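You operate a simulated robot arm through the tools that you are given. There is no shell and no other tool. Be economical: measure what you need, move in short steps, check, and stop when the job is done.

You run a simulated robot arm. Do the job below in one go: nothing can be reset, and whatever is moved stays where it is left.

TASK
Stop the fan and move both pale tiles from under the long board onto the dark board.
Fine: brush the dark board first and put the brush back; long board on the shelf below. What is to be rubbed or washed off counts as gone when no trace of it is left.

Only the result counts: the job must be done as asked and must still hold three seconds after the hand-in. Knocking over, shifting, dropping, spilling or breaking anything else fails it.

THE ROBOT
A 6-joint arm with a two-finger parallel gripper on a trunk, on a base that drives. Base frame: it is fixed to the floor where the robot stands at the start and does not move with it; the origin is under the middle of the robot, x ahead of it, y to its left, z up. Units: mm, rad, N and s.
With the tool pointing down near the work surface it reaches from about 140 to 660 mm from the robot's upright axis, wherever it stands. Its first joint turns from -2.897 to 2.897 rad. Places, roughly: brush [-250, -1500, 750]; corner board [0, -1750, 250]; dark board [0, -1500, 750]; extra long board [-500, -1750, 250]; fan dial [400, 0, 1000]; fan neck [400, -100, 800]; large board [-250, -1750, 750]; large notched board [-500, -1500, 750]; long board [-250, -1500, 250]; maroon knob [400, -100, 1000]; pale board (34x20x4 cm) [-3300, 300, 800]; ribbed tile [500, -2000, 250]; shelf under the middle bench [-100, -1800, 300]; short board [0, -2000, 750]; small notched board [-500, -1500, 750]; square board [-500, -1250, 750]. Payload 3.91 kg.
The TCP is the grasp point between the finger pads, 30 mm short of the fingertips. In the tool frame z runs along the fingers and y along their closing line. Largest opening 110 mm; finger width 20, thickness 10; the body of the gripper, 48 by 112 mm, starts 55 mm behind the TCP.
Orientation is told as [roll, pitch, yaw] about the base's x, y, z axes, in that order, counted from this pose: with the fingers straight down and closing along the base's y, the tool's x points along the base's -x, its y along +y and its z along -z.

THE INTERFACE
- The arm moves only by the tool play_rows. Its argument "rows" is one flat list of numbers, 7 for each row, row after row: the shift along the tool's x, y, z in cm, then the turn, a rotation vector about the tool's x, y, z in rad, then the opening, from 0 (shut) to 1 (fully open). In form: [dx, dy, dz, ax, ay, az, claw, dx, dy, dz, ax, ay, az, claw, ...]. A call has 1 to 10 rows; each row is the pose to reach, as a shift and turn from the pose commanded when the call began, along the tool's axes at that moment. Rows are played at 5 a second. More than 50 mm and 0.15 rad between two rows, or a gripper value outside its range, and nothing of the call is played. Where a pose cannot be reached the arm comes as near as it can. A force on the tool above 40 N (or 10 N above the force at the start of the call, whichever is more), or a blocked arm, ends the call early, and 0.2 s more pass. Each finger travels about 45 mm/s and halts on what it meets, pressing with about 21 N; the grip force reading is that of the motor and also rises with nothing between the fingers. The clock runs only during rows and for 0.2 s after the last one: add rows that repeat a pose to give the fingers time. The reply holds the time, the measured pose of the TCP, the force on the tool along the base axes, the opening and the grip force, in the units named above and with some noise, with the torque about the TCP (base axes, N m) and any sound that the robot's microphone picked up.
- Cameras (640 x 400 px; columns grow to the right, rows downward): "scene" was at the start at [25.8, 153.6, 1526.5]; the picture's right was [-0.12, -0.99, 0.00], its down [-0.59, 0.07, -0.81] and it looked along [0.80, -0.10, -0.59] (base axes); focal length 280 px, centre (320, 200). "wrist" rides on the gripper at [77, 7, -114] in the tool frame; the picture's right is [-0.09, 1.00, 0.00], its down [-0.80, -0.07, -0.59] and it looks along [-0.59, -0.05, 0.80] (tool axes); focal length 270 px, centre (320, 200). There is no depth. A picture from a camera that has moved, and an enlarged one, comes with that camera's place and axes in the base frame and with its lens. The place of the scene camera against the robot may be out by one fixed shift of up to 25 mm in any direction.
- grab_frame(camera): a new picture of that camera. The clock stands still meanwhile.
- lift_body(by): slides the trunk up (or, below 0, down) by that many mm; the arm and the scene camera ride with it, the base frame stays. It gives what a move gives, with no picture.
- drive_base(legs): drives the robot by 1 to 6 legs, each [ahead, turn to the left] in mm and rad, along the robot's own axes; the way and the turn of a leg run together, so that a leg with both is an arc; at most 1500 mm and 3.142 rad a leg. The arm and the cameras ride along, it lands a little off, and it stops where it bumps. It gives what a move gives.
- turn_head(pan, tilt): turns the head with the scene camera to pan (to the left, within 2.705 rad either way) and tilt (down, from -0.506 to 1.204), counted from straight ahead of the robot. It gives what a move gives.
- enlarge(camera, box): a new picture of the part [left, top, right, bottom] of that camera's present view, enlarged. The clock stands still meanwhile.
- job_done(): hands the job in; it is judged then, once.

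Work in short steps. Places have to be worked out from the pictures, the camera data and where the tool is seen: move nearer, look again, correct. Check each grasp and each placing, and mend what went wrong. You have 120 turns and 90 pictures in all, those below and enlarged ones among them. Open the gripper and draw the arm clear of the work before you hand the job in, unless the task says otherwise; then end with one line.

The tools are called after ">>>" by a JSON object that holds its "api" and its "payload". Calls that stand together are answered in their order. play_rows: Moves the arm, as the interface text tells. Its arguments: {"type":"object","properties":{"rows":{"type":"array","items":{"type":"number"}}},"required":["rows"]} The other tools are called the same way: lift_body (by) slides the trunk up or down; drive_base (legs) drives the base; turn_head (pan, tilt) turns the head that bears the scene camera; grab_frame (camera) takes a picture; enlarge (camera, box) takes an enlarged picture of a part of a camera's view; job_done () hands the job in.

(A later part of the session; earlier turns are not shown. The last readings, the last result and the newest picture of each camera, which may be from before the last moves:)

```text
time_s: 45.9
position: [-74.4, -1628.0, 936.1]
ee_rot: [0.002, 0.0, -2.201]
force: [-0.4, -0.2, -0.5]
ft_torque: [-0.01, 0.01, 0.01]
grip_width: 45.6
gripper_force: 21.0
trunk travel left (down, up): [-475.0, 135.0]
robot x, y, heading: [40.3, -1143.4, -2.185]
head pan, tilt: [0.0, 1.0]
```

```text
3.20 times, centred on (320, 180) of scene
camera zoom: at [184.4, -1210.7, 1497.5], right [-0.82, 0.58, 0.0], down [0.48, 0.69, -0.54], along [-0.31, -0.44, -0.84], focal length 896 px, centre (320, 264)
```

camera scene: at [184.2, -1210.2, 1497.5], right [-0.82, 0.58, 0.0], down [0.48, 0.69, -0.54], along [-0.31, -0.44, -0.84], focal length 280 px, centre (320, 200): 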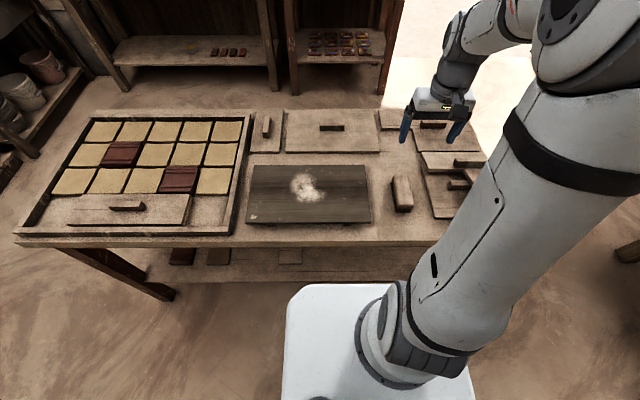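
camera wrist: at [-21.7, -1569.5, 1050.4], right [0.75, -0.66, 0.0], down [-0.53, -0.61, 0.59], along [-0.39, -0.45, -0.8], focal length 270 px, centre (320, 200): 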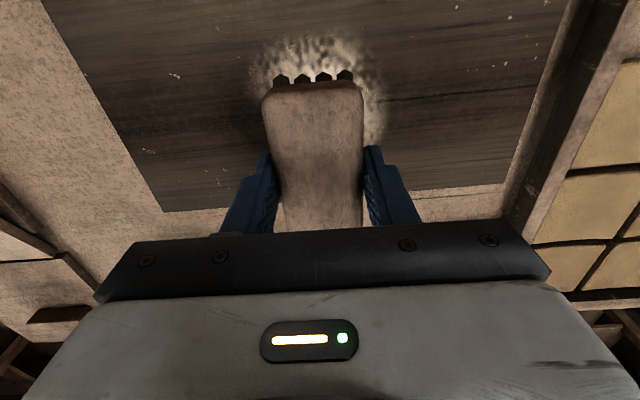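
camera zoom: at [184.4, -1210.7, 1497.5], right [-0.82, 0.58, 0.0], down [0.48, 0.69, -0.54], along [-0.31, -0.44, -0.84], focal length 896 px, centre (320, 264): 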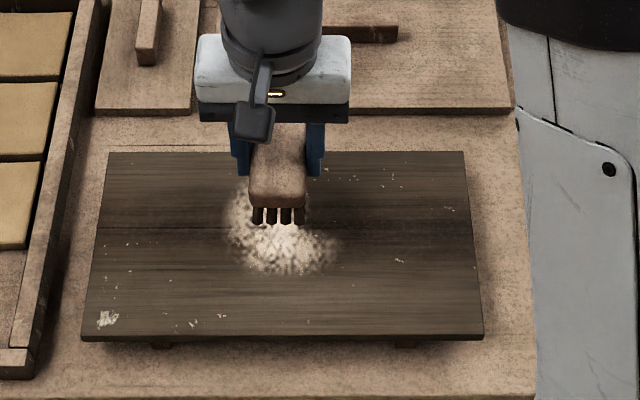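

Corners triangulate: board about 330×200 mm, top z ≈ 842, centre ≈ [-53, -1609]. I go to its right end, far half, and lower slowly to feel contact.

>>> {"api": "play_rows", "payload": {"rows": [-0.6, -4.5, 0, 0, 0, 0, 0.35, -1.2, -9, 0, 0, 0, 0, 0.35, -1.7, -13, 0, 0, 0, 0, 0.35, -1.7, -13, 2.5, 0, 0, 0, 0.35, -1.7, -13, 4, 0, 0, 0, 0.35, -1.7, -13, 4.5, 0, 0, 0, 0.35, -1.7, -13, 4.7, 0, 0, 0, 0.35, -1.7, -13, 4.9, 0, 0, 0, 0.35]}}

>>> {"api": "enlarge", "payload": {"camera": "scene", "box": [220, 120, 420, 240]}}

```text
time_s: 47.7
position: [-190.2, -1562.8, 887.0]
ee_rot: [0.001, 0.0, -2.201]
force: [-0.5, 0.8, -0.7]
ft_torque: [0.0, -0.01, -0.01]
grip_width: 45.6
gripper_force: 21.2
trunk travel left (down, up): [-475.0, 135.0]
robot x, y, heading: [43.8, -1139.8, -2.188]
head pan, tilt: [0.0, 1.0]
```

```text
3.20 times, centred on (320, 180) of scene
camera zoom: at [184.1, -1210.5, 1497.5], right [-0.82, 0.58, 0.0], down [0.48, 0.69, -0.54], along [-0.31, -0.44, -0.84], focal length 896 px, centre (320, 264)
```

zoom: 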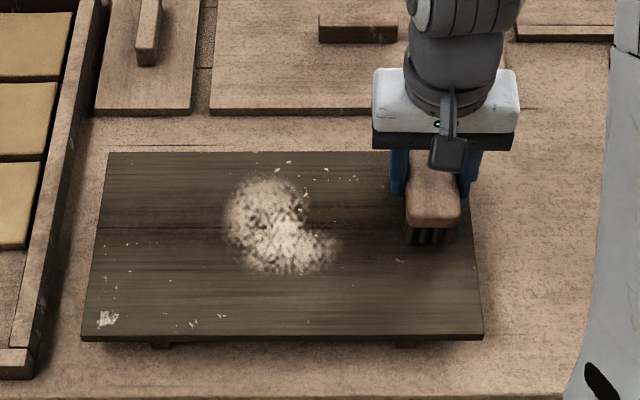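

No contact yet. I keep lowering in 2 mm steps.

>>> {"api": "play_rows", "payload": {"rows": [0, 0, 0.2, 0, 0, 0, 0.35, 0, 0, 0.4, 0, 0, 0, 0.35, 0, 0, 0.6, 0, 0, 0, 0.35, 0, 0, 0.8, 0, 0, 0, 0.35]}}

```text
time_s: 48.7
position: [-191.0, -1563.8, 880.1]
ee_rot: [0.0, -0.001, -2.201]
force: [1.3, -0.3, 6.2]
ft_torque: [0.26, -0.2, 0.01]
grip_width: 46.0
gripper_force: 21.3
trunk travel left (down, up): [-475.0, 135.0]
robot x, y, heading: [44.2, -1140.5, -2.191]
head pan, tilt: [0.0, 1.0]
```

Contact at about 6 N. I sweep slightly outwards, then along the far half to the left end.

>>> {"api": "play_rows", "payload": {"rows": [0, -1.5, 0.1, 0, 0, 0, 0.35, 0, 2, 0.1, 0, 0, 0, 0.35, 0, 6, 0.1, 0, 0, 0, 0.35, 0, 10, 0.1, 0, 0, 0, 0.35, 0, 14, 0.1, 0, 0, 0, 0.35, 0, 18, 0.1, 0, 0, 0, 0.35, 0, 22, 0.1, 0, 0, 0, 0.35, 0, 26, 0.1, 0, 0, 0, 0.35, 0, 29, 0.1, 0, 0, 0, 0.35]}}

>>> {"api": "enlarge", "payload": {"camera": "scene", "box": [220, 120, 420, 240]}}

```text
time_s: 50.7
position: [45.4, -1735.3, 879.1]
ee_rot: [0.0, 0.001, -2.201]
force: [0.9, 1.5, 3.6]
ft_torque: [-0.06, -0.04, 0.02]
grip_width: 45.7
gripper_force: 20.9
trunk travel left (down, up): [-475.0, 135.0]
robot x, y, heading: [45.1, -1137.5, -2.183]
head pan, tilt: [0.0, 1.0]
```

```text
3.20 times, centred on (320, 180) of scene
camera zoom: at [184.2, -1209.8, 1497.5], right [-0.82, 0.58, 0.0], down [0.48, 0.69, -0.54], along [-0.31, -0.44, -0.84], focal length 896 px, centre (320, 264)
```

zoom: 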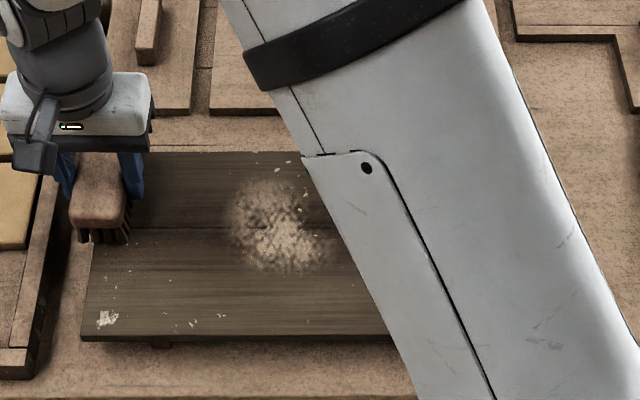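

The dust got fainter after one pass. I shift 5 cm towards me and sweep back to the right over the patch.

>>> {"api": "play_rows", "payload": {"rows": [4.5, 0, 0.15, 0, 0, 0, 0.35, 5, -4, 0.15, 0, 0, 0, 0.35, 5, -8, 0.15, 0, 0, 0, 0.35, 5, -11, 0.15, 0, 0, 0, 0.35, 5, -14, 0.15, 0, 0, 0, 0.35, 5, -17, 0.15, 0, 0, 0, 0.35, 5, -20, 0.15, 0, 0, 0, 0.35, 5, -24, 0.15, 0, 0, 0, 0.35, 5, -28, 0.15, 0, 0, 0, 0.35]}}

>>> {"api": "enlarge", "payload": {"camera": "scene", "box": [220, 120, 420, 240]}}

```text
time_s: 52.7
position: [-153.6, -1527.8, 876.6]
ee_rot: [0.001, 0.001, -2.2]
force: [-1.5, 1.5, 6.1]
ft_torque: [-0.23, 0.4, -0.19]
grip_width: 45.5
gripper_force: 21.2
trunk travel left (down, up): [-475.0, 135.0]
robot x, y, heading: [43.3, -1141.8, -2.188]
head pan, tilt: [0.0, 1.0]
```

```text
3.20 times, centred on (320, 180) of scene
camera zoom: at [184.1, -1209.7, 1497.4], right [-0.82, 0.58, 0.0], down [0.48, 0.69, -0.54], along [-0.31, -0.44, -0.84], focal length 896 px, centre (320, 264)
```

zoom: 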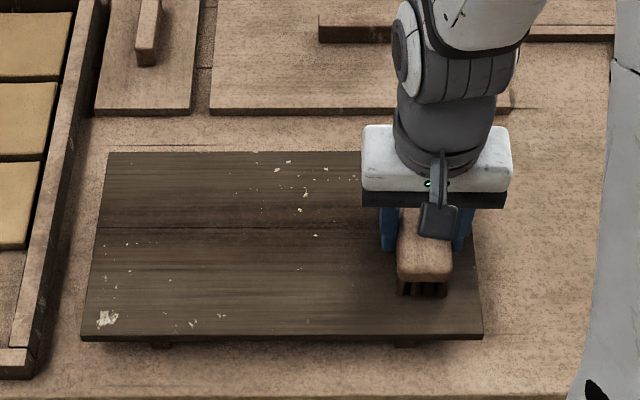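

The dust patch is gone; the remaining flecks persisted through the sweeps (paint in the wood). I enlarge to check for residue.

>>> {"api": "enlarge", "payload": {"camera": "scene", "box": [270, 155, 350, 215]}}

```text
6.67 times, centred on (310, 185) of scene
camera zoom: at [184.1, -1209.7, 1497.4], right [-0.82, 0.58, 0.0], down [0.48, 0.69, -0.54], along [-0.31, -0.44, -0.84], focal length 1866 px, centre (387, 300)
```

zoom: 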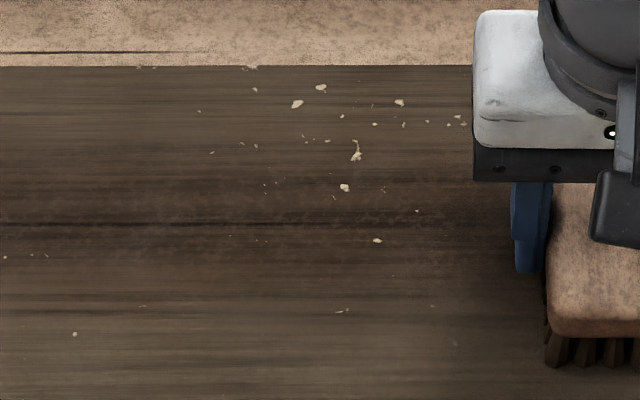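

Only painted flecks plus perhaps a very faint haze; I make one more pass left and back over the patch area.

>>> {"api": "play_rows", "payload": {"rows": [0, 4, 0.1, 0, 0, 0, 0.35, 0, 8, 0.1, 0, 0, 0, 0.35, 0, 12, 0.1, 0, 0, 0, 0.35, 0, 16, 0.1, 0, 0, 0, 0.35, 0, 20, 0.1, 0, 0, 0, 0.35, -3, 18, 0.1, 0, 0, 0, 0.35, -3, 14, 0.1, 0, 0, 0, 0.35, -3, 10, 0.1, 0, 0, 0, 0.35, -3, 6, 0.1, 0, 0, 0, 0.35, -3, 2, 0.1, 0, 0, 0, 0.35]}}

>>> {"api": "enlarge", "payload": {"camera": "scene", "box": [220, 120, 420, 240]}}

```text
time_s: 54.9
position: [-153.8, -1564.7, 876.1]
ee_rot: [0.0, 0.003, -2.202]
force: [-2.0, 1.5, 5.3]
ft_torque: [-0.18, 0.24, -0.14]
grip_width: 45.7
gripper_force: 21.5
trunk travel left (down, up): [-475.0, 135.0]
robot x, y, heading: [43.1, -1140.3, -2.18]
head pan, tilt: [0.0, 1.0]
```

```text
3.20 times, centred on (320, 180) of scene
camera zoom: at [184.0, -1209.8, 1497.5], right [-0.82, 0.58, 0.0], down [0.48, 0.69, -0.54], along [-0.31, -0.44, -0.84], focal length 896 px, centre (320, 264)
```

zoom: 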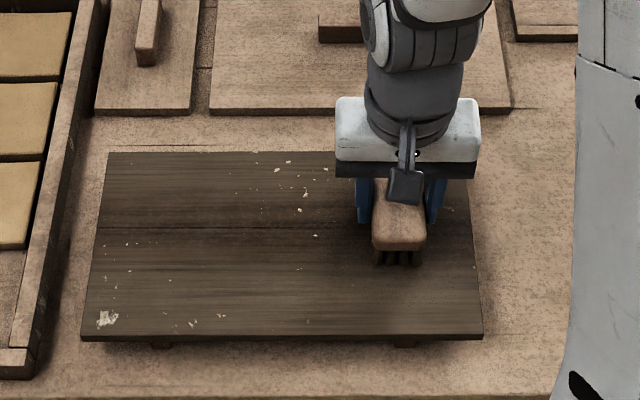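

The board is clean and unmoved. I lift the brush and take it back to its rest pose [-282.9, -1451.4, 845].

>>> {"api": "play_rows", "payload": {"rows": [0, 0, -4, 0, 0, 0, 0.35, 0.3, -2, -6, 0, 0, 0, 0.35, 0.6, -6.5, -6, 0, 0, 0, 0.35, 1, -11, -6, 0, 0, 0, 0.35, 1.5, -15, -6, 0, 0, 0, 0.35, 1.55, -17.1, -4, 0, 0, 0, 0.35, 1.55, -17.1, 0, 0, 0, 0, 0.35, 1.55, -17.1, 2.4, 0, 0, 0, 0.35, 1.55, -17.1, 2.9, 0, 0, 0, 0.35, 1.55, -17.1, 2.9, 0, 0, 0, 0.35]}}

>>> {"api": "enlarge", "payload": {"camera": "scene", "box": [340, 130, 460, 230]}}

```text
time_s: 57.1
position: [-282.1, -1451.4, 846.5]
ee_rot: [0.001, 0.0, -2.2]
force: [0.3, -0.7, -1.7]
ft_torque: [0.01, 0.0, 0.01]
grip_width: 45.6
gripper_force: 21.1
trunk travel left (down, up): [-475.0, 135.0]
robot x, y, heading: [40.3, -1138.2, -2.186]
head pan, tilt: [0.0, 1.0]
```

```text
4.00 times, centred on (400, 180) of scene
camera zoom: at [184.1, -1210.5, 1497.5], right [-0.82, 0.58, 0.0], down [0.48, 0.69, -0.54], along [-0.31, -0.44, -0.84], focal length 1120 px, centre (0, 280)
```

zoom: 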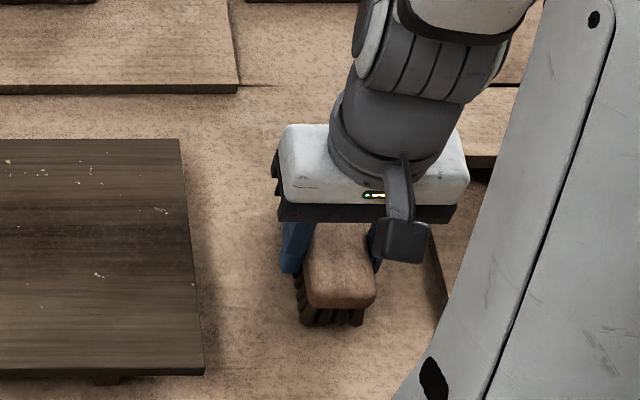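

Same spot as before. I lower the last millimetre, open and rise.

>>> {"api": "play_rows", "payload": {"rows": [0, 0, 0.12, 0, 0, 0, 0.35, 0, 0, 0.12, 0, 0, 0, 0.5, 0, 0, 0.12, 0, 0, 0, 0.8, 0, 0, 0.12, 0, 0, 0, 0.8, 0, 0, -4, 0, 0, 0, 0.8, 0, 0, -8.5, 0, 0, 0, 0.8, 0, 0, -13, 0, 0, 0, 0.8, 4, 0, -16, 0, 0, 0, 0.8, 8, 0, -19, 0, 0, 0, 0.8, 12, 2, -22, 0, 0, 0, 0.8]}}

>>> {"api": "grab_frame", "payload": {"camera": "scene"}}

```text
refused: row 10 steps farther than a row can; nothing moved
```

```text
42 pictures are left
camera scene: at [184.1, -1210.5, 1497.5], right [-0.82, 0.58, 0.0], down [0.48, 0.69, -0.54], along [-0.31, -0.44, -0.84], focal length 280 px, centre (320, 200)
```

scene: 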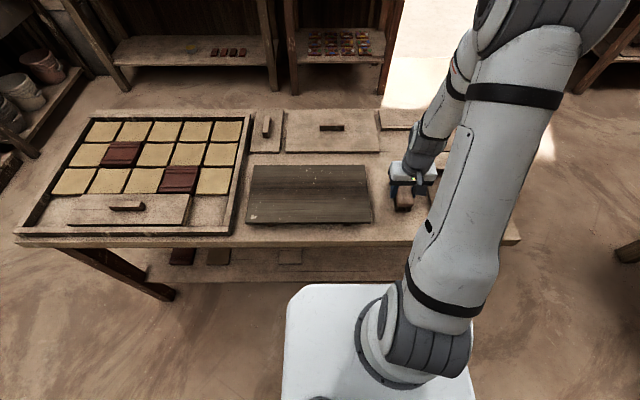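

The last step was too long; I resend it with shorter steps.

>>> {"api": "play_rows", "payload": {"rows": [0, 0, 0.12, 0, 0, 0, 0.35, 0, 0, 0.12, 0, 0, 0, 0.5, 0, 0, 0.12, 0, 0, 0, 0.8, 0, 0, 0.12, 0, 0, 0, 0.8, 0, 0, -4, 0, 0, 0, 0.8, 0, 0, -8.5, 0, 0, 0, 0.8, 0, 0, -13, 0, 0, 0, 0.8, 3, 0, -16, 0, 0, 0, 0.8, 6, 0, -19, 0, 0, 0, 0.8, 9, 0, -22, 0, 0, 0, 0.8]}}

>>> {"api": "enlarge", "payload": {"camera": "scene", "box": [340, 130, 460, 230]}}

```text
time_s: 59.3
position: [-230.0, -1378.7, 1066.9]
ee_rot: [-0.001, 0.0, -2.201]
force: [0.7, 0.1, -0.2]
ft_torque: [0.0, -0.02, 0.0]
grip_width: 87.7
gripper_force: 0.1
trunk travel left (down, up): [-475.0, 135.0]
robot x, y, heading: [42.2, -1140.6, -2.185]
head pan, tilt: [0.0, 1.0]
```

```text
4.00 times, centred on (400, 180) of scene
camera zoom: at [184.8, -1209.7, 1497.5], right [-0.82, 0.58, 0.0], down [0.48, 0.69, -0.54], along [-0.31, -0.44, -0.84], focal length 1120 px, centre (0, 280)
```

zoom: 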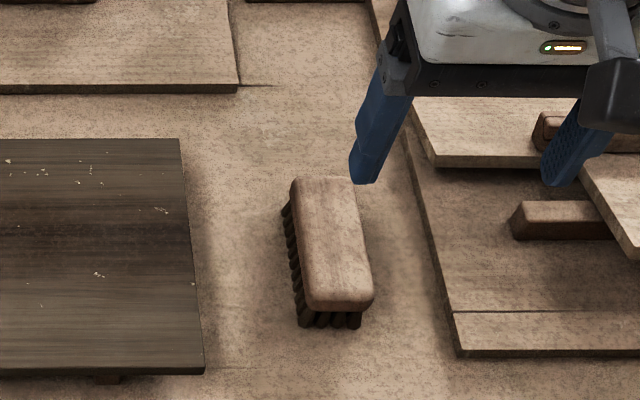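

The brush is back in place. I now drive 380 mm left along the bench so that both the tray board and the dark board are in reach.

>>> {"api": "drive_base", "payload": {"legs": [[0, 1.57], [380, 0], [0, -1.57]]}}

>>> {"api": "turn_head", "payload": {"pan": 0.25, "tilt": 1.0}}

>>> {"api": "grab_frame", "payload": {"camera": "scene"}}

>>> {"api": "grab_frame", "payload": {"camera": "wrist"}}

```text
time_s: 69.3
position: [75.0, -1600.4, 1066.3]
ee_rot: [0.0, -0.001, -2.2]
force: [-0.9, -0.2, 0.4]
ft_torque: [0.03, -0.01, -0.01]
grip_width: 88.2
gripper_force: 0.1
trunk travel left (down, up): [-475.0, 135.0]
robot x, y, heading: [355.4, -1368.9, -2.177]
head pan, tilt: [0.0, 1.0]
```

```text
time_s: 70.1
position: [76.0, -1599.4, 1066.6]
ee_rot: [-0.002, 0.0, -2.201]
force: [0.1, -0.1, 0.0]
ft_torque: [0.03, 0.0, 0.02]
grip_width: 87.9
gripper_force: 0.0
trunk travel left (down, up): [-475.0, 135.0]
robot x, y, heading: [360.3, -1368.6, -2.174]
head pan, tilt: [0.25, 1.0]
```

```text
40 pictures are left
camera scene: at [515.3, -1444.2, 1497.5], right [-0.94, 0.35, 0.0], down [0.3, 0.79, -0.54], along [-0.19, -0.51, -0.84], focal length 280 px, centre (320, 200)
```

scene: 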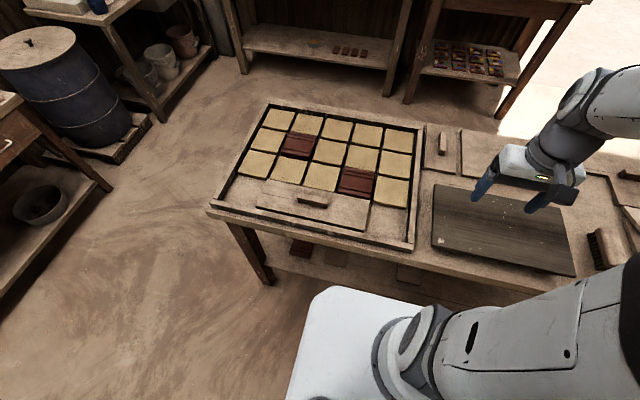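

```text
39 pictures are left
camera wrist: at [128.7, -1542.0, 1180.9], right [0.75, -0.66, 0.0], down [-0.53, -0.61, 0.59], along [-0.39, -0.45, -0.8], focal length 270 px, centre (320, 200)
```

wrist: 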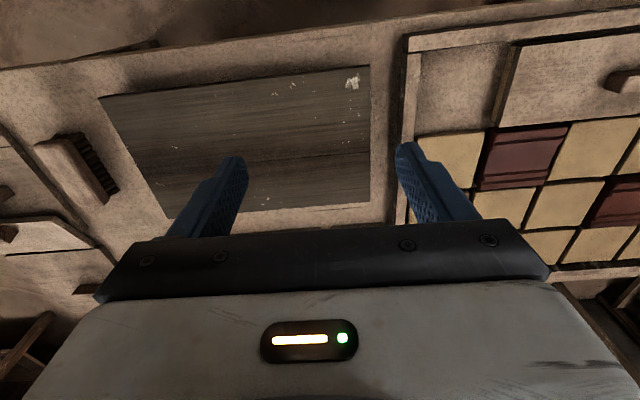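

The handle is at about [344, -1830]. I move above it at this height and look.

>>> {"api": "play_rows", "payload": {"rows": [-0.3, 4.3, 0, 0, 0, 0, 0.8, -0.6, 8.7, 0, 0, 0, 0, 0.7, -1, 13, 0, 0, 0, 0, 0.6, -1.4, 17.4, 0, 0, 0, 0, 0.6, -1.8, 21.7, 0, 0, 0, 0, 0.6, -2.2, 26, 0, 0, 0, 0, 0.6, -2.6, 30.4, 0, 0, 0, 0, 0.6, -2.9, 34.7, 0, 0, 0, 0, 0.6, -2.9, 34.7, 0, 0, 0, 0, 0.6]}}

>>> {"api": "grab_frame", "payload": {"camera": "wrist"}}

```text
time_s: 72.1
position: [338.7, -1829.0, 1066.1]
ee_rot: [-0.001, 0.001, -2.203]
force: [0.0, 0.0, -0.5]
ft_torque: [0.01, 0.0, 0.0]
grip_width: 66.2
gripper_force: 0.0
trunk travel left (down, up): [-475.0, 135.0]
robot x, y, heading: [358.7, -1371.7, -2.181]
head pan, tilt: [0.25, 1.0]
```

```text
38 pictures are left
camera wrist: at [391.7, -1770.2, 1181.1], right [0.75, -0.66, 0.0], down [-0.53, -0.61, 0.59], along [-0.39, -0.45, -0.8], focal length 270 px, centre (320, 200)
```

wrist: 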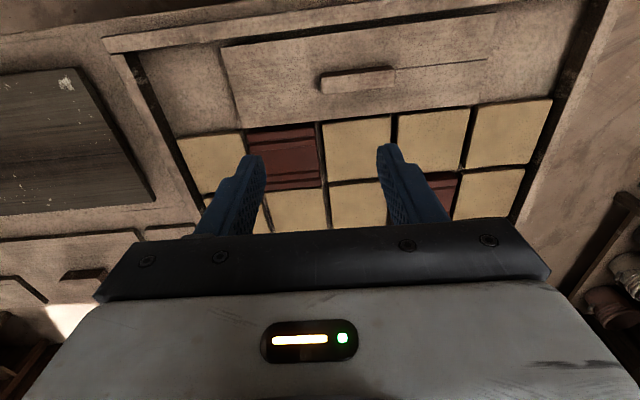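

Handle centre is about [376, -1855], running along the bench. I move over it and turn the gripper 90° in two calls so that it closes across the handle.

>>> {"api": "play_rows", "payload": {"rows": [0, 0.8, 1, 0, 0, -0.145, 0.6, 0, 1.6, 2, 0, 0, -0.29, 0.6, 0, 2.4, 3, 0, 0, -0.435, 0.6, 0, 3.2, 4, 0, 0, -0.58, 0.6, 0, 4.0, 5, 0, 0, -0.725, 0.6, 0.1, 4.5, 6, 0, 0, -0.87, 0.6, 0.1, 4.5, 7, 0, 0, -1.015, 0.6, 0.1, 4.5, 7, 0, 0, -1.16, 0.6, 0.1, 4.5, 7, 0, 0, -1.3, 0.6, 0.1, 4.5, 7, 0, 0, -1.44, 0.6]}}

>>> {"api": "play_rows", "payload": {"rows": [0, 0, 0, 0, 0, -0.13, 0.6, 0, 0, 0, 0, 0, -0.13, 0.6]}}

>>> {"api": "grab_frame", "payload": {"camera": "wrist"}}

>>> {"api": "enlarge", "payload": {"camera": "scene", "box": [200, 90, 440, 250]}}

```text
time_s: 74.3
position: [376.8, -1854.4, 996.5]
ee_rot: [0.001, -0.001, -0.759]
force: [-0.5, -0.6, -0.2]
ft_torque: [0.0, -0.01, 0.02]
grip_width: 66.2
gripper_force: 0.0
trunk travel left (down, up): [-475.0, 135.0]
robot x, y, heading: [360.9, -1367.1, -2.181]
head pan, tilt: [0.25, 1.0]
```

```text
time_s: 74.9
position: [375.8, -1854.4, 995.7]
ee_rot: [0.0, -0.001, -0.63]
force: [0.7, 0.2, -0.1]
ft_torque: [0.0, -0.02, -0.01]
grip_width: 66.0
gripper_force: 0.1
trunk travel left (down, up): [-475.0, 135.0]
robot x, y, heading: [358.5, -1366.2, -2.178]
head pan, tilt: [0.25, 1.0]
```

```text
37 pictures are left
camera wrist: at [319.6, -1803.2, 1110.8], right [0.66, 0.75, 0.0], down [0.61, -0.53, 0.59], along [0.45, -0.39, -0.8], focal length 270 px, centre (320, 200)
```

wrist: 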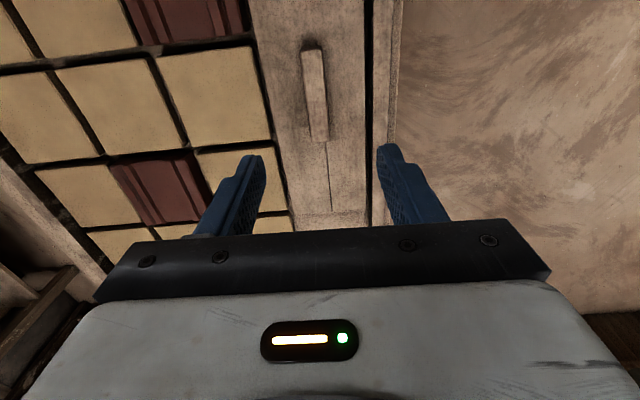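

```text
2.50 times, centred on (320, 170) of scene
camera zoom: at [515.4, -1444.4, 1497.5], right [-0.94, 0.35, 0.0], down [0.29, 0.79, -0.54], along [-0.19, -0.51, -0.84], focal length 700 px, centre (320, 275)
```

zoom: 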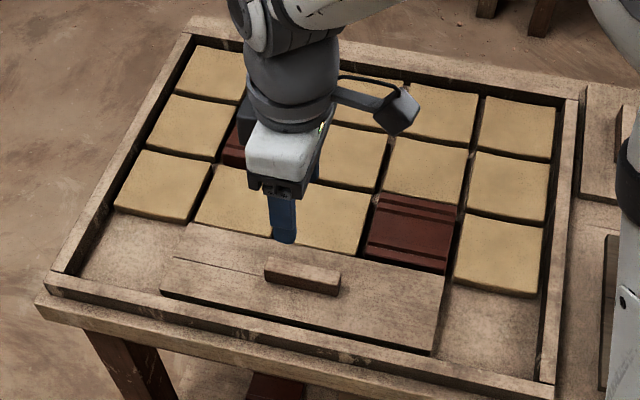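

Handle top triangulates to [375, -1858.5, 826]. I align 4 mm and descend so the tips reach about z 812, then close.

>>> {"api": "play_rows", "payload": {"rows": [0, -0.2, 4, 0, 0, 0, 0.5, 0, -0.4, 8, 0, 0, 0, 0.5, 0, -0.4, 12, 0, 0, 0, 0.5, 0, -0.4, 14, 0, 0, 0, 0.5, 0, -0.4, 15.3, 0, 0, 0, 0.5, 0, -0.4, 15.3, 0, 0, 0, 0.3, 0, -0.4, 15.3, 0, 0, 0, 0.1, 0, -0.4, 15.3, 0, 0, 0, 0.1]}}

>>> {"api": "enlarge", "payload": {"camera": "scene", "box": [240, 150, 400, 250]}}

```text
time_s: 76.0
position: [371.3, -1858.1, 857.8]
ee_rot: [-0.001, -0.002, -0.63]
force: [-1.9, 5.0, 18.9]
ft_torque: [0.68, -0.25, 0.25]
grip_width: 56.6
gripper_force: 1.8
trunk travel left (down, up): [-475.0, 135.0]
robot x, y, heading: [359.8, -1370.2, -2.18]
head pan, tilt: [0.25, 1.0]
stopped in row 5: the force on the tool passed its limit (the readings are from after the stop); the commanded pose is now the measured one
```

```text
4.00 times, centred on (320, 200) of scene
camera zoom: at [514.6, -1442.7, 1498.1], right [-0.94, 0.35, 0.0], down [0.29, 0.79, -0.54], along [-0.19, -0.51, -0.84], focal length 1120 px, centre (320, 200)
```

zoom: 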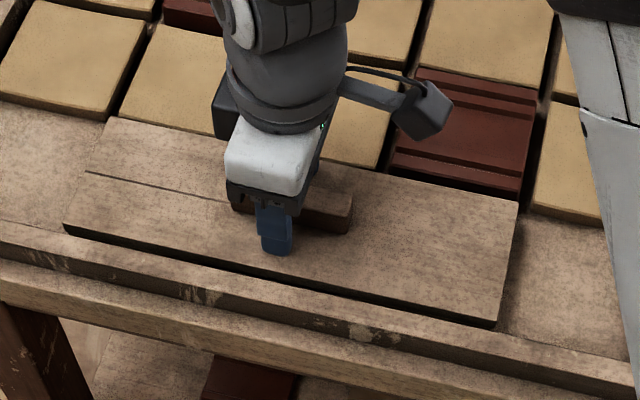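

The tips met the board top at z ≈ 828, so everything lies ~20 mm higher than estimated. I rise 4 mm, shift 8 mm to the handle's middle, and close.

>>> {"api": "play_rows", "payload": {"rows": [0, 0, -0.4, 0, 0, 0, 0.5, 0.8, 0, -0.4, 0, 0, 0, 0.5, 0.8, 0, -0.4, 0, 0, 0, 0.35, 0.8, 0, -0.4, 0, 0, 0, 0.2, 0.8, 0, -0.4, 0, 0, 0, 0.08, 0.8, 0, -0.4, 0, 0, 0, 0.08, 0.8, 0, -0.4, 0, 0, 0, 0.08]}}

>>> {"api": "enlarge", "payload": {"camera": "scene", "box": [240, 150, 400, 250]}}

```text
time_s: 77.6
position: [365.9, -1855.1, 858.3]
ee_rot: [-0.001, -0.001, -0.631]
force: [0.2, 0.5, -0.4]
ft_torque: [0.03, -0.03, 0.03]
grip_width: 19.9
gripper_force: 20.8
trunk travel left (down, up): [-475.0, 135.0]
robot x, y, heading: [358.0, -1366.8, -2.174]
head pan, tilt: [0.25, 1.0]
```

```text
4.00 times, centred on (320, 200) of scene
camera zoom: at [515.3, -1444.3, 1497.5], right [-0.94, 0.35, 0.0], down [0.29, 0.79, -0.54], along [-0.19, -0.51, -0.84], focal length 1120 px, centre (320, 200)
```

zoom: 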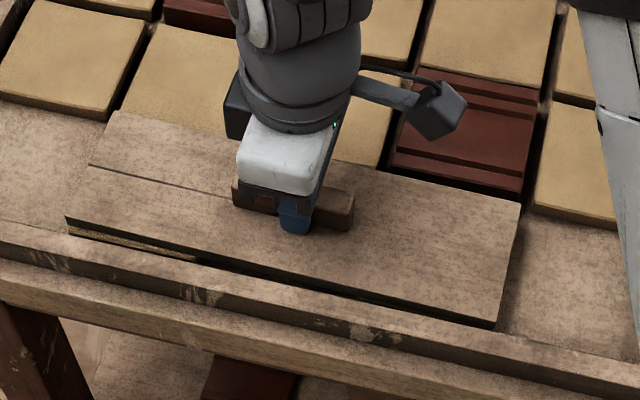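

The handle is held (19.9 mm) and a pale tile edge shows under the board. I lift it straight up 16 cm and look.

>>> {"api": "play_rows", "payload": {"rows": [0, 0, -1, 0, 0, 0, 0.08, 0, 0, -3, 0, 0, 0, 0.08, 0, 0, -6, 0, 0, 0, 0.08, 0, 0, -10, 0, 0, 0, 0.08, 0, 0, -14, 0, 0, 0, 0.08, 0, 0, -18, 0, 0, 0, 0.08, 0, 0, -18, 0, 0, 0, 0.08]}}

>>> {"api": "grab_frame", "payload": {"camera": "scene"}}

```text
time_s: 79.2
position: [367.8, -1852.9, 1039.2]
ee_rot: [-0.001, -0.003, -0.632]
force: [-0.9, -0.3, -3.4]
ft_torque: [0.0, 0.01, -0.02]
grip_width: 19.5
gripper_force: 21.0
trunk travel left (down, up): [-475.0, 135.0]
robot x, y, heading: [357.7, -1369.1, -2.183]
head pan, tilt: [0.25, 1.0]
```

```text
33 pictures are left
camera scene: at [515.3, -1444.6, 1497.5], right [-0.94, 0.35, 0.0], down [0.29, 0.79, -0.54], along [-0.19, -0.51, -0.84], focal length 280 px, centre (320, 200)
```

scene: 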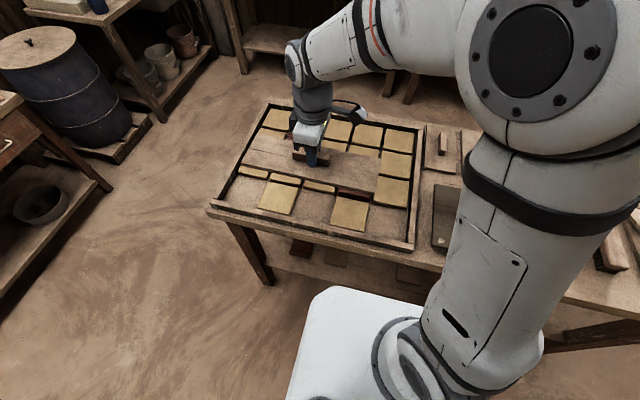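

Two pale tiles are uncovered. I draw the board in towards the robot before driving back and right to the free front strip of the shelf.

>>> {"api": "play_rows", "payload": {"rows": [2.2, 3, 0, 0, 0, 0, 0.08, 4.4, 6, 0, 0, 0, 0, 0.08, 6.6, 9, 0, 0, 0, 0, 0.08, 8.5, 11.7, 0, 0, 0, 0, 0.08, 8.5, 11.7, 0, 0, 0, 0, 0.08]}}

>>> {"api": "drive_base", "payload": {"legs": [[-270, 0], [0, -1.57], [420, 0], [0, 1.57]]}}

>>> {"api": "turn_head", "payload": {"pan": 0.0, "tilt": 0.75}}

>>> {"api": "grab_frame", "payload": {"camera": "scene"}}

```text
time_s: 80.4
position: [366.1, -1708.5, 1038.8]
ee_rot: [-0.003, -0.004, -0.633]
force: [-0.1, 0.2, -2.9]
ft_torque: [0.04, 0.01, -0.03]
grip_width: 19.5
gripper_force: 21.1
trunk travel left (down, up): [-475.0, 135.0]
robot x, y, heading: [359.3, -1368.3, -2.181]
head pan, tilt: [0.25, 1.0]
```

```text
time_s: 92.1
position: [170.7, -1246.3, 1038.3]
ee_rot: [-0.001, 0.0, -0.65]
force: [0.2, -0.5, -2.6]
ft_torque: [0.01, 0.0, -0.01]
grip_width: 19.9
gripper_force: 21.1
trunk travel left (down, up): [-475.0, 135.0]
robot x, y, heading: [168.4, -902.6, -2.206]
head pan, tilt: [0.25, 1.0]
```

```text
time_s: 92.9
position: [170.1, -1247.3, 1039.6]
ee_rot: [-0.003, 0.0, -0.651]
force: [-0.8, -0.7, -3.0]
ft_torque: [0.0, 0.01, -0.02]
grip_width: 19.9
gripper_force: 21.0
trunk travel left (down, up): [-475.0, 135.0]
robot x, y, heading: [170.0, -901.0, -2.207]
head pan, tilt: [0.0, 0.75]
```

```text
32 pictures are left
camera scene: at [301.1, -988.0, 1516.6], right [-0.81, 0.59, 0.0], down [0.4, 0.55, -0.73], along [-0.43, -0.59, -0.68], focal length 280 px, centre (320, 200)
```

scene: 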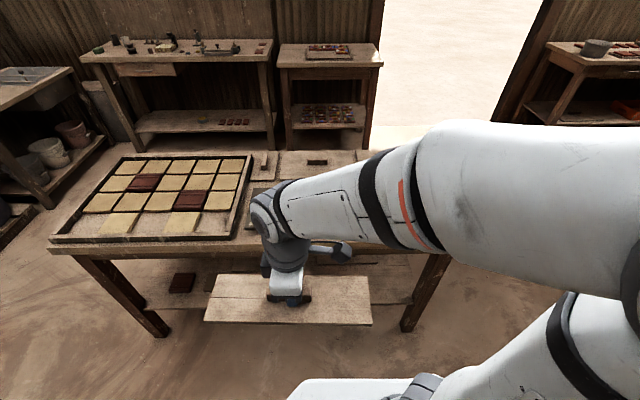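

The robot stands about 600 mm in front of the bench with the board in hand. I centre the board in front and lower the trunk fully.

>>> {"api": "play_rows", "payload": {"rows": [4, 0, 0, 0, 0, 0, 0.08, 8, 0, 0, 0, 0, 0, 0.08, 12, 0, 0, 0, 0, 0, 0.08, 16, 0, 0, 0, 0, 0, 0.08, 19, 0, 0, 0, 0, 0, 0.08, 19, 0, 0, 0, 0, 0, 0.08]}}

>>> {"api": "lift_body", "payload": {"by": -400}}

>>> {"api": "lift_body", "payload": {"by": -73}}

>>> {"api": "grab_frame", "payload": {"camera": "scene"}}

```text
time_s: 94.3
position: [15.5, -1135.3, 1044.8]
ee_rot: [0.0, -0.004, -0.65]
force: [1.1, 0.4, -2.6]
ft_torque: [-0.01, -0.01, 0.0]
grip_width: 20.0
gripper_force: 21.0
out of reach, approached as far as the arm can: row 4, 5, 6
trunk travel left (down, up): [-475.0, 135.0]
robot x, y, heading: [172.5, -905.7, -2.207]
head pan, tilt: [0.0, 0.75]
```

```text
time_s: 98.1
position: [15.4, -1135.0, 643.5]
ee_rot: [0.0, -0.002, -0.651]
force: [0.3, 0.1, -3.2]
ft_torque: [0.04, -0.02, -0.04]
grip_width: 19.4
gripper_force: 20.8
trunk travel left (down, up): [-75.0, 535.0]
robot x, y, heading: [172.9, -902.8, -2.202]
head pan, tilt: [0.0, 0.75]
```

```text
time_s: 99.2
position: [17.0, -1136.6, 570.2]
ee_rot: [0.002, -0.002, -0.65]
force: [-0.1, 0.2, -2.8]
ft_torque: [0.0, 0.01, 0.01]
grip_width: 19.7
gripper_force: 21.0
trunk travel left (down, up): [-2.0, 608.0]
robot x, y, heading: [173.8, -907.4, -2.204]
head pan, tilt: [0.0, 0.75]
```

```text
31 pictures are left
camera scene: at [300.5, -988.6, 1043.4], right [-0.81, 0.59, 0.0], down [0.4, 0.55, -0.73], along [-0.43, -0.59, -0.68], focal length 280 px, centre (320, 200)
```

scene: 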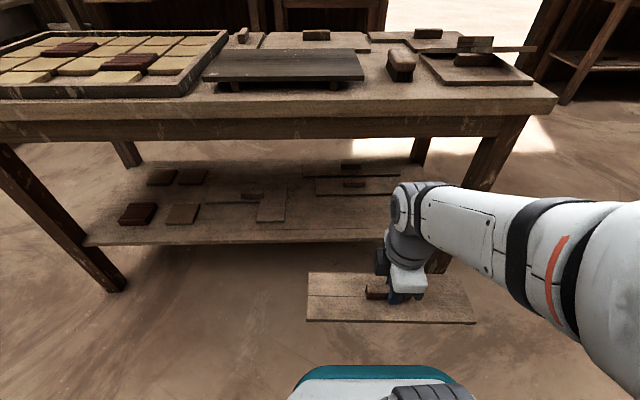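

The board hangs in front at z 570; apron bottom ≈ 690, shelf ≈ 270–300 with its front edge about 600 mm ahead. I drive 60 mm nearer, then lower and extend the arm outside the bench.

>>> {"api": "drive_base", "payload": {"legs": [[60, 0]]}}

>>> {"api": "play_rows", "payload": {"rows": [0, -3, 3.5, 0, 0, 0, 0.08, 0, -5, 7.5, 0, 0, 0, 0.08, 0, -7, 11.5, 0, 0, 0, 0.08, 0, -9, 15, 0, 0, 0, 0.08, 0, -11, 18, 0, 0, 0, 0.08, 0, -12, 20, 0, 0, 0, 0.08, 0, -12, 20, 0, 0, 0, 0.08]}}

>>> {"api": "grab_frame", "payload": {"camera": "scene"}}

```text
time_s: 100.2
position: [-19.4, -1184.2, 569.9]
ee_rot: [0.002, -0.004, -0.653]
force: [0.1, 0.4, -2.1]
ft_torque: [0.01, -0.01, 0.01]
grip_width: 19.9
gripper_force: 21.2
trunk travel left (down, up): [-2.0, 608.0]
robot x, y, heading: [134.5, -952.7, -2.202]
head pan, tilt: [0.0, 0.75]
```

```text
time_s: 101.8
position: [-91.9, -1280.1, 370.1]
ee_rot: [0.001, -0.003, -0.651]
force: [1.0, 0.3, -2.3]
ft_torque: [-0.02, 0.02, 0.02]
grip_width: 19.7
gripper_force: 21.4
trunk travel left (down, up): [-2.0, 608.0]
robot x, y, heading: [131.9, -952.5, -2.202]
head pan, tilt: [0.0, 0.75]
```

```text
30 pictures are left
camera scene: at [265.1, -1036.8, 1043.6], right [-0.81, 0.59, 0.0], down [0.4, 0.55, -0.73], along [-0.43, -0.59, -0.68], focal length 280 px, centre (320, 200)
```

scene: 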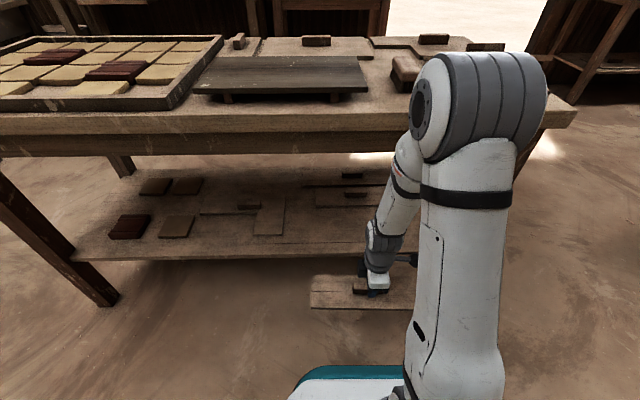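

The elbow stands high, so I will stretch the arm outside the bench first and drive it in afterwards. I back off 200 mm and extend the arm to about 650 mm.

>>> {"api": "drive_base", "payload": {"legs": [[-200, 0]]}}

>>> {"api": "play_rows", "payload": {"rows": [0, -4, 0, 0, 0, 0, 0.08, 0, -8, 0, 0, 0, 0, 0.08, 0, -12, 0, 0, 0, 0, 0.08, 0, -16, 0, 0, 0, 0, 0.08, 0, -20, 0, 0, 0, 0, 0.08, 0, -23, 0, 0, 0, 0, 0.08, 0, -26, 0, 0, 0, 0, 0.08, 0, -26, 0, 0, 0, 0, 0.08]}}

>>> {"api": "grab_frame", "payload": {"camera": "scene"}}

```text
time_s: 103.4
position: [28.4, -1117.5, 370.2]
ee_rot: [0.003, -0.001, -0.651]
force: [0.5, -0.2, -3.0]
ft_torque: [0.0, -0.01, 0.0]
grip_width: 19.5
gripper_force: 20.9
trunk travel left (down, up): [-2.0, 608.0]
robot x, y, heading: [253.4, -792.7, -2.204]
head pan, tilt: [0.0, 0.75]
```

```text
time_s: 105.2
position: [-130.0, -1323.0, 371.0]
ee_rot: [0.001, -0.003, -0.651]
force: [0.4, 0.2, -1.8]
ft_torque: [0.01, -0.01, 0.01]
grip_width: 19.7
gripper_force: 20.8
trunk travel left (down, up): [-2.0, 608.0]
robot x, y, heading: [252.0, -788.5, -2.207]
head pan, tilt: [0.0, 0.75]
```

```text
29 pictures are left
camera scene: at [384.7, -874.0, 1043.6], right [-0.81, 0.59, 0.0], down [0.4, 0.55, -0.73], along [-0.43, -0.59, -0.68], focal length 280 px, centre (320, 200)
```

scene: 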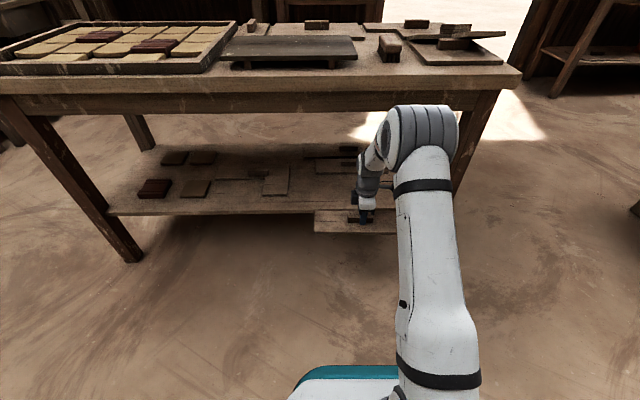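

Stretched at 657 mm, but the forearm would pass close under the apron with a vertical tool. I tilt the tool 15° (wrist outwards, far board edge up) for clearance and drive in 80 mm first.

>>> {"api": "play_rows", "payload": {"rows": [0, 0, 0, 0.09, 0, 0, 0.08, 0, 0, 0, 0.18, 0, 0, 0.08, 0, 0, -0.3, 0.26, 0, 0, 0.08, 0, 0, -0.3, 0.26, 0, 0, 0.08]}}

>>> {"api": "drive_base", "payload": {"legs": [[80, 0]]}}

>>> {"api": "enlarge", "payload": {"camera": "scene", "box": [220, 80, 500, 260]}}

```text
time_s: 106.2
position: [-129.1, -1324.0, 373.9]
ee_rot: [-0.259, -0.003, -0.651]
force: [-0.4, -0.4, -2.8]
ft_torque: [0.01, -0.02, 0.0]
grip_width: 19.6
gripper_force: 21.0
trunk travel left (down, up): [-2.0, 608.0]
robot x, y, heading: [256.0, -789.7, -2.203]
head pan, tilt: [0.0, 0.75]
```

```text
time_s: 107.3
position: [-177.3, -1388.7, 374.3]
ee_rot: [-0.258, -0.002, -0.652]
force: [-0.1, 0.6, -2.5]
ft_torque: [0.01, -0.02, -0.01]
grip_width: 19.7
gripper_force: 20.8
trunk travel left (down, up): [-2.0, 608.0]
robot x, y, heading: [202.3, -854.1, -2.204]
head pan, tilt: [0.0, 0.75]
```

```text
2.22 times, centred on (360, 170) of scene
camera zoom: at [336.9, -939.0, 1043.6], right [-0.81, 0.59, 0.0], down [0.4, 0.55, -0.73], along [-0.43, -0.59, -0.68], focal length 622 px, centre (231, 267)
```

zoom: 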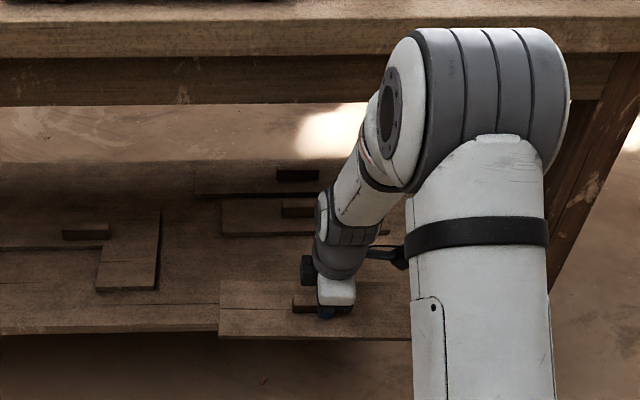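

Clearance looks good: forearm is below and outside the apron. I drive the last 60 mm in.

>>> {"api": "drive_base", "payload": {"legs": [[62, 0]]}}

>>> {"api": "enlarge", "payload": {"camera": "scene", "box": [220, 80, 500, 260]}}

```text
time_s: 108.2
position: [-214.2, -1439.7, 373.3]
ee_rot: [-0.259, -0.002, -0.651]
force: [-0.6, 0.0, -2.7]
ft_torque: [0.02, -0.01, 0.02]
grip_width: 19.5
gripper_force: 20.8
trunk travel left (down, up): [-2.0, 608.0]
robot x, y, heading: [167.8, -909.1, -2.207]
head pan, tilt: [0.0, 0.75]
```

```text
2.22 times, centred on (360, 170) of scene
camera zoom: at [299.9, -989.4, 1043.6], right [-0.81, 0.59, 0.0], down [0.4, 0.55, -0.73], along [-0.43, -0.59, -0.68], focal length 622 px, centre (231, 267)
```

zoom: 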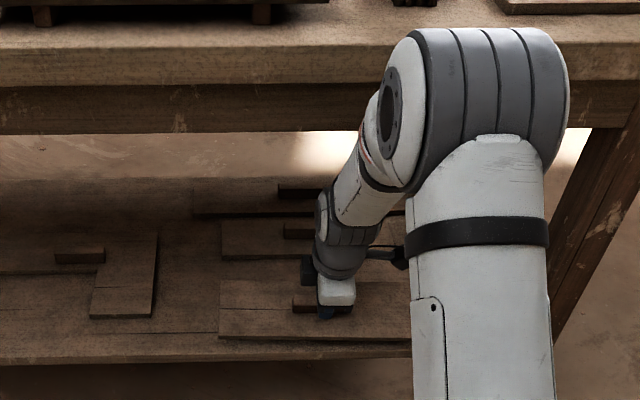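

The board hovers over the free strip with its near edge inside the shelf front. I lower it straight down 2 cm.

>>> {"api": "play_rows", "payload": {"rows": [0, 0.13, 0.48, 0, 0, 0, 0.08, 0, 0.26, 0.97, 0, 0, 0, 0.08, 0, 0.39, 1.45, 0, 0, 0, 0.08, 0, 0.52, 1.93, 0, 0, 0, 0.08]}}

```text
time_s: 109.2
position: [-212.4, -1440.0, 354.2]
ee_rot: [-0.262, -0.002, -0.65]
force: [0.2, 1.4, 5.4]
ft_torque: [0.29, -0.23, 0.01]
grip_width: 19.7
gripper_force: 21.2
trunk travel left (down, up): [-2.0, 608.0]
robot x, y, heading: [167.2, -905.3, -2.206]
head pan, tilt: [0.0, 0.75]
```

Near edge touches the shelf (z ≈ 300). I rotate the board down around that edge by about 9° and read the forces.

>>> {"api": "play_rows", "payload": {"rows": [0, -0.13, 0.1, -0.05, 0, 0, 0.08, 0, -0.34, 0.35, -0.1, 0, 0, 0.08, 0, -0.56, 0.66, -0.15, 0, 0, 0.08, 0, -0.56, 0.66, -0.15, 0, 0, 0.08]}}

>>> {"api": "enlarge", "payload": {"camera": "scene", "box": [250, 80, 450, 240]}}

```text
time_s: 110.2
position: [-216.2, -1444.8, 348.5]
ee_rot: [-0.108, -0.002, -0.653]
force: [0.0, -0.1, 0.3]
ft_torque: [0.18, 0.05, 0.03]
grip_width: 19.8
gripper_force: 20.8
trunk travel left (down, up): [-2.0, 608.0]
robot x, y, heading: [167.6, -905.5, -2.205]
head pan, tilt: [0.0, 0.75]
```

```text
2.50 times, centred on (350, 160) of scene
camera zoom: at [300.0, -989.2, 1043.6], right [-0.81, 0.59, 0.0], down [0.4, 0.55, -0.73], along [-0.43, -0.59, -0.68], focal length 700 px, centre (245, 300)
```

zoom: 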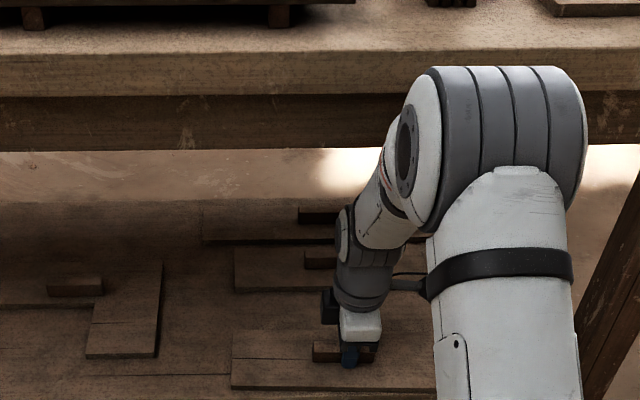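

Still light contact and no bump above. I rotate another 0.07 rad the same way.

>>> {"api": "play_rows", "payload": {"rows": [0, -0.14, 0.2, -0.035, 0, 0, 0.08, 0, -0.28, 0.4, -0.07, 0, 0, 0.08, 0, -0.28, 0.45, -0.07, 0, 0, 0.08]}}

```text
time_s: 111.0
position: [-220.3, -1447.8, 345.1]
ee_rot: [-0.041, -0.001, -0.651]
force: [-1.0, 2.1, 8.9]
ft_torque: [0.51, -0.3, 0.02]
grip_width: 19.8
gripper_force: 20.7
trunk travel left (down, up): [-2.0, 608.0]
robot x, y, heading: [169.0, -904.4, -2.206]
head pan, tilt: [0.0, 0.75]
```

Light, even contact; I release, then raise while tilting the wrist outward again so the forearm stays clear of the apron.

>>> {"api": "play_rows", "payload": {"rows": [0, 0, 0, 0, 0, 0, 0.2, 0, 0, 0, 0, 0, 0, 0.35, 0, 0, 0, 0, 0, 0, 0.5, 0, 0, 0, 0, 0, 0, 0.5, 0, 0, -0.4, 0.05, 0, 0, 0.5, 0, 0, -1.0, 0.11, 0, 0, 0.5, 0, 0, -1.7, 0.17, 0, 0, 0.5, 0, 0, -2.4, 0.23, 0, 0, 0.5, 0, 0, -2.8, 0.26, 0, 0, 0.5, 0, 0, -2.8, 0.26, 0, 0, 0.5]}}

>>> {"api": "enlarge", "payload": {"camera": "scene", "box": [250, 80, 450, 240]}}

```text
time_s: 113.2
position: [-219.4, -1446.7, 372.4]
ee_rot: [-0.301, 0.0, -0.65]
force: [1.0, -0.7, -0.2]
ft_torque: [-0.02, 0.01, -0.03]
grip_width: 55.2
gripper_force: 0.0
trunk travel left (down, up): [-2.0, 608.0]
robot x, y, heading: [170.9, -905.7, -2.2]
head pan, tilt: [0.0, 0.75]
```

```text
2.50 times, centred on (350, 160) of scene
camera zoom: at [300.0, -989.2, 1043.6], right [-0.81, 0.59, 0.0], down [0.4, 0.55, -0.73], along [-0.43, -0.59, -0.68], focal length 700 px, centre (245, 300)
```

zoom: 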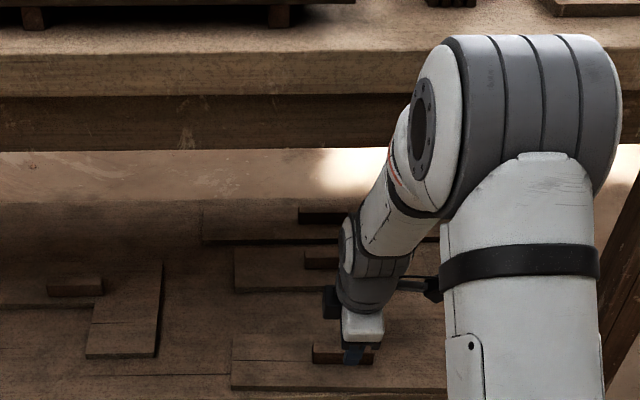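

The board lies on the shelf. I rise one more centimetre and back the robot out.

>>> {"api": "play_rows", "payload": {"rows": [0, -0.15, -0.5, 0, 0, 0, 0.5, 0, -0.3, -1, 0, 0, 0, 0.5]}}

>>> {"api": "drive_base", "payload": {"legs": [[-200, 0]]}}

>>> {"api": "enlarge", "payload": {"camera": "scene", "box": [160, 60, 480, 260]}}

```text
time_s: 113.8
position: [-220.3, -1446.4, 382.4]
ee_rot: [-0.299, -0.001, -0.652]
force: [0.0, -0.8, -0.5]
ft_torque: [-0.02, 0.01, 0.0]
grip_width: 55.1
gripper_force: 0.0
trunk travel left (down, up): [-2.0, 608.0]
robot x, y, heading: [169.1, -905.1, -2.204]
head pan, tilt: [0.0, 0.75]
```

```text
time_s: 115.5
position: [-98.6, -1283.7, 382.3]
ee_rot: [-0.299, -0.001, -0.647]
force: [0.6, -0.1, 0.2]
ft_torque: [0.01, -0.02, 0.02]
grip_width: 54.9
gripper_force: 0.1
trunk travel left (down, up): [-2.0, 608.0]
robot x, y, heading: [290.4, -741.9, -2.203]
head pan, tilt: [0.0, 0.75]
```

```text
2.00 times, centred on (320, 160) of scene
camera zoom: at [420.1, -825.8, 1043.6], right [-0.81, 0.59, 0.0], down [0.4, 0.55, -0.73], along [-0.43, -0.59, -0.68], focal length 560 px, centre (320, 280)
```

zoom: 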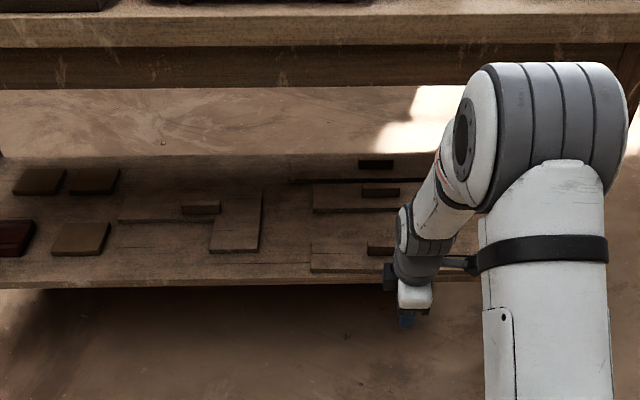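

The board lies flat and safe on the shelf. I raise the trunk, straighten and pull in the arm, and turn the gripper back to close along the bench.

>>> {"api": "lift_body", "payload": {"by": 400}}

>>> {"api": "lift_body", "payload": {"by": 70}}

>>> {"api": "play_rows", "payload": {"rows": [0, 0, 0, -0.1, 0, 0, 0.5, 0, 0, 0, -0.2, 0, 0, 0.5, 0, 0, 0, -0.3, 0, 0, 0.5, 0, 4.3, -1.33, -0.3, 0, 0, 0.5, 0, 8.6, -2.66, -0.3, 0, 0, 0.5, 0, 12.9, -4, -0.3, 0, 0, 0.5, 0, 17.2, -5.3, -0.3, 0, 0, 0.5, 0, 21.5, -6.6, -0.3, 0, 0, 0.5, 0, 23.9, -7.4, -0.3, 0, 0, 0.5]}}

>>> {"api": "play_rows", "payload": {"rows": [0, 0, -2, 0, 0, 0.145, 0.8, 0, 0, -4, 0, 0, 0.29, 0.8, 0, 0, -6, 0, 0, 0.435, 0.9, 0, 0, -8, 0, 0, 0.58, 1, 0, 0, -10, 0, 0, 0.725, 1, 0, 0, -12, 0, 0, 0.87, 1, 0, 0, -14, 0, 0, 1.015, 1, 0, 0, -16, 0, 0, 1.16, 1, 0, 0, -18, 0, 0, 1.3, 1, 0, 0, -20, 0, 0, 1.44, 1]}}

```text
time_s: 119.3
position: [-98.3, -1283.3, 784.1]
ee_rot: [-0.299, -0.002, -0.65]
force: [-0.3, 0.2, 0.2]
ft_torque: [0.01, -0.05, 0.02]
grip_width: 55.1
gripper_force: 0.1
trunk travel left (down, up): [-402.0, 208.0]
robot x, y, heading: [287.3, -746.4, -2.204]
head pan, tilt: [0.0, 0.75]
```

```text
time_s: 120.4
position: [-98.1, -1284.9, 852.3]
ee_rot: [-0.298, -0.001, -0.648]
force: [0.8, -0.7, -0.3]
ft_torque: [-0.02, 0.01, 0.03]
grip_width: 55.0
gripper_force: 0.0
trunk travel left (down, up): [-472.0, 138.0]
robot x, y, heading: [290.3, -740.1, -2.201]
head pan, tilt: [0.0, 0.75]
```

```text
time_s: 122.4
position: [51.6, -1083.6, 852.8]
ee_rot: [-0.001, -0.002, -0.65]
force: [-0.1, -0.1, 0.3]
ft_torque: [0.02, 0.02, 0.05]
grip_width: 55.1
gripper_force: 0.2
trunk travel left (down, up): [-472.0, 138.0]
robot x, y, heading: [286.1, -743.3, -2.203]
head pan, tilt: [0.0, 0.75]
```

```text
time_s: 124.6
position: [52.2, -1084.8, 1053.0]
ee_rot: [0.002, -0.001, -2.091]
force: [0.1, 0.2, 0.0]
ft_torque: [0.04, 0.03, 0.02]
grip_width: 109.9
gripper_force: 0.0
trunk travel left (down, up): [-472.0, 138.0]
robot x, y, heading: [289.5, -746.1, -2.203]
head pan, tilt: [0.0, 0.75]
```

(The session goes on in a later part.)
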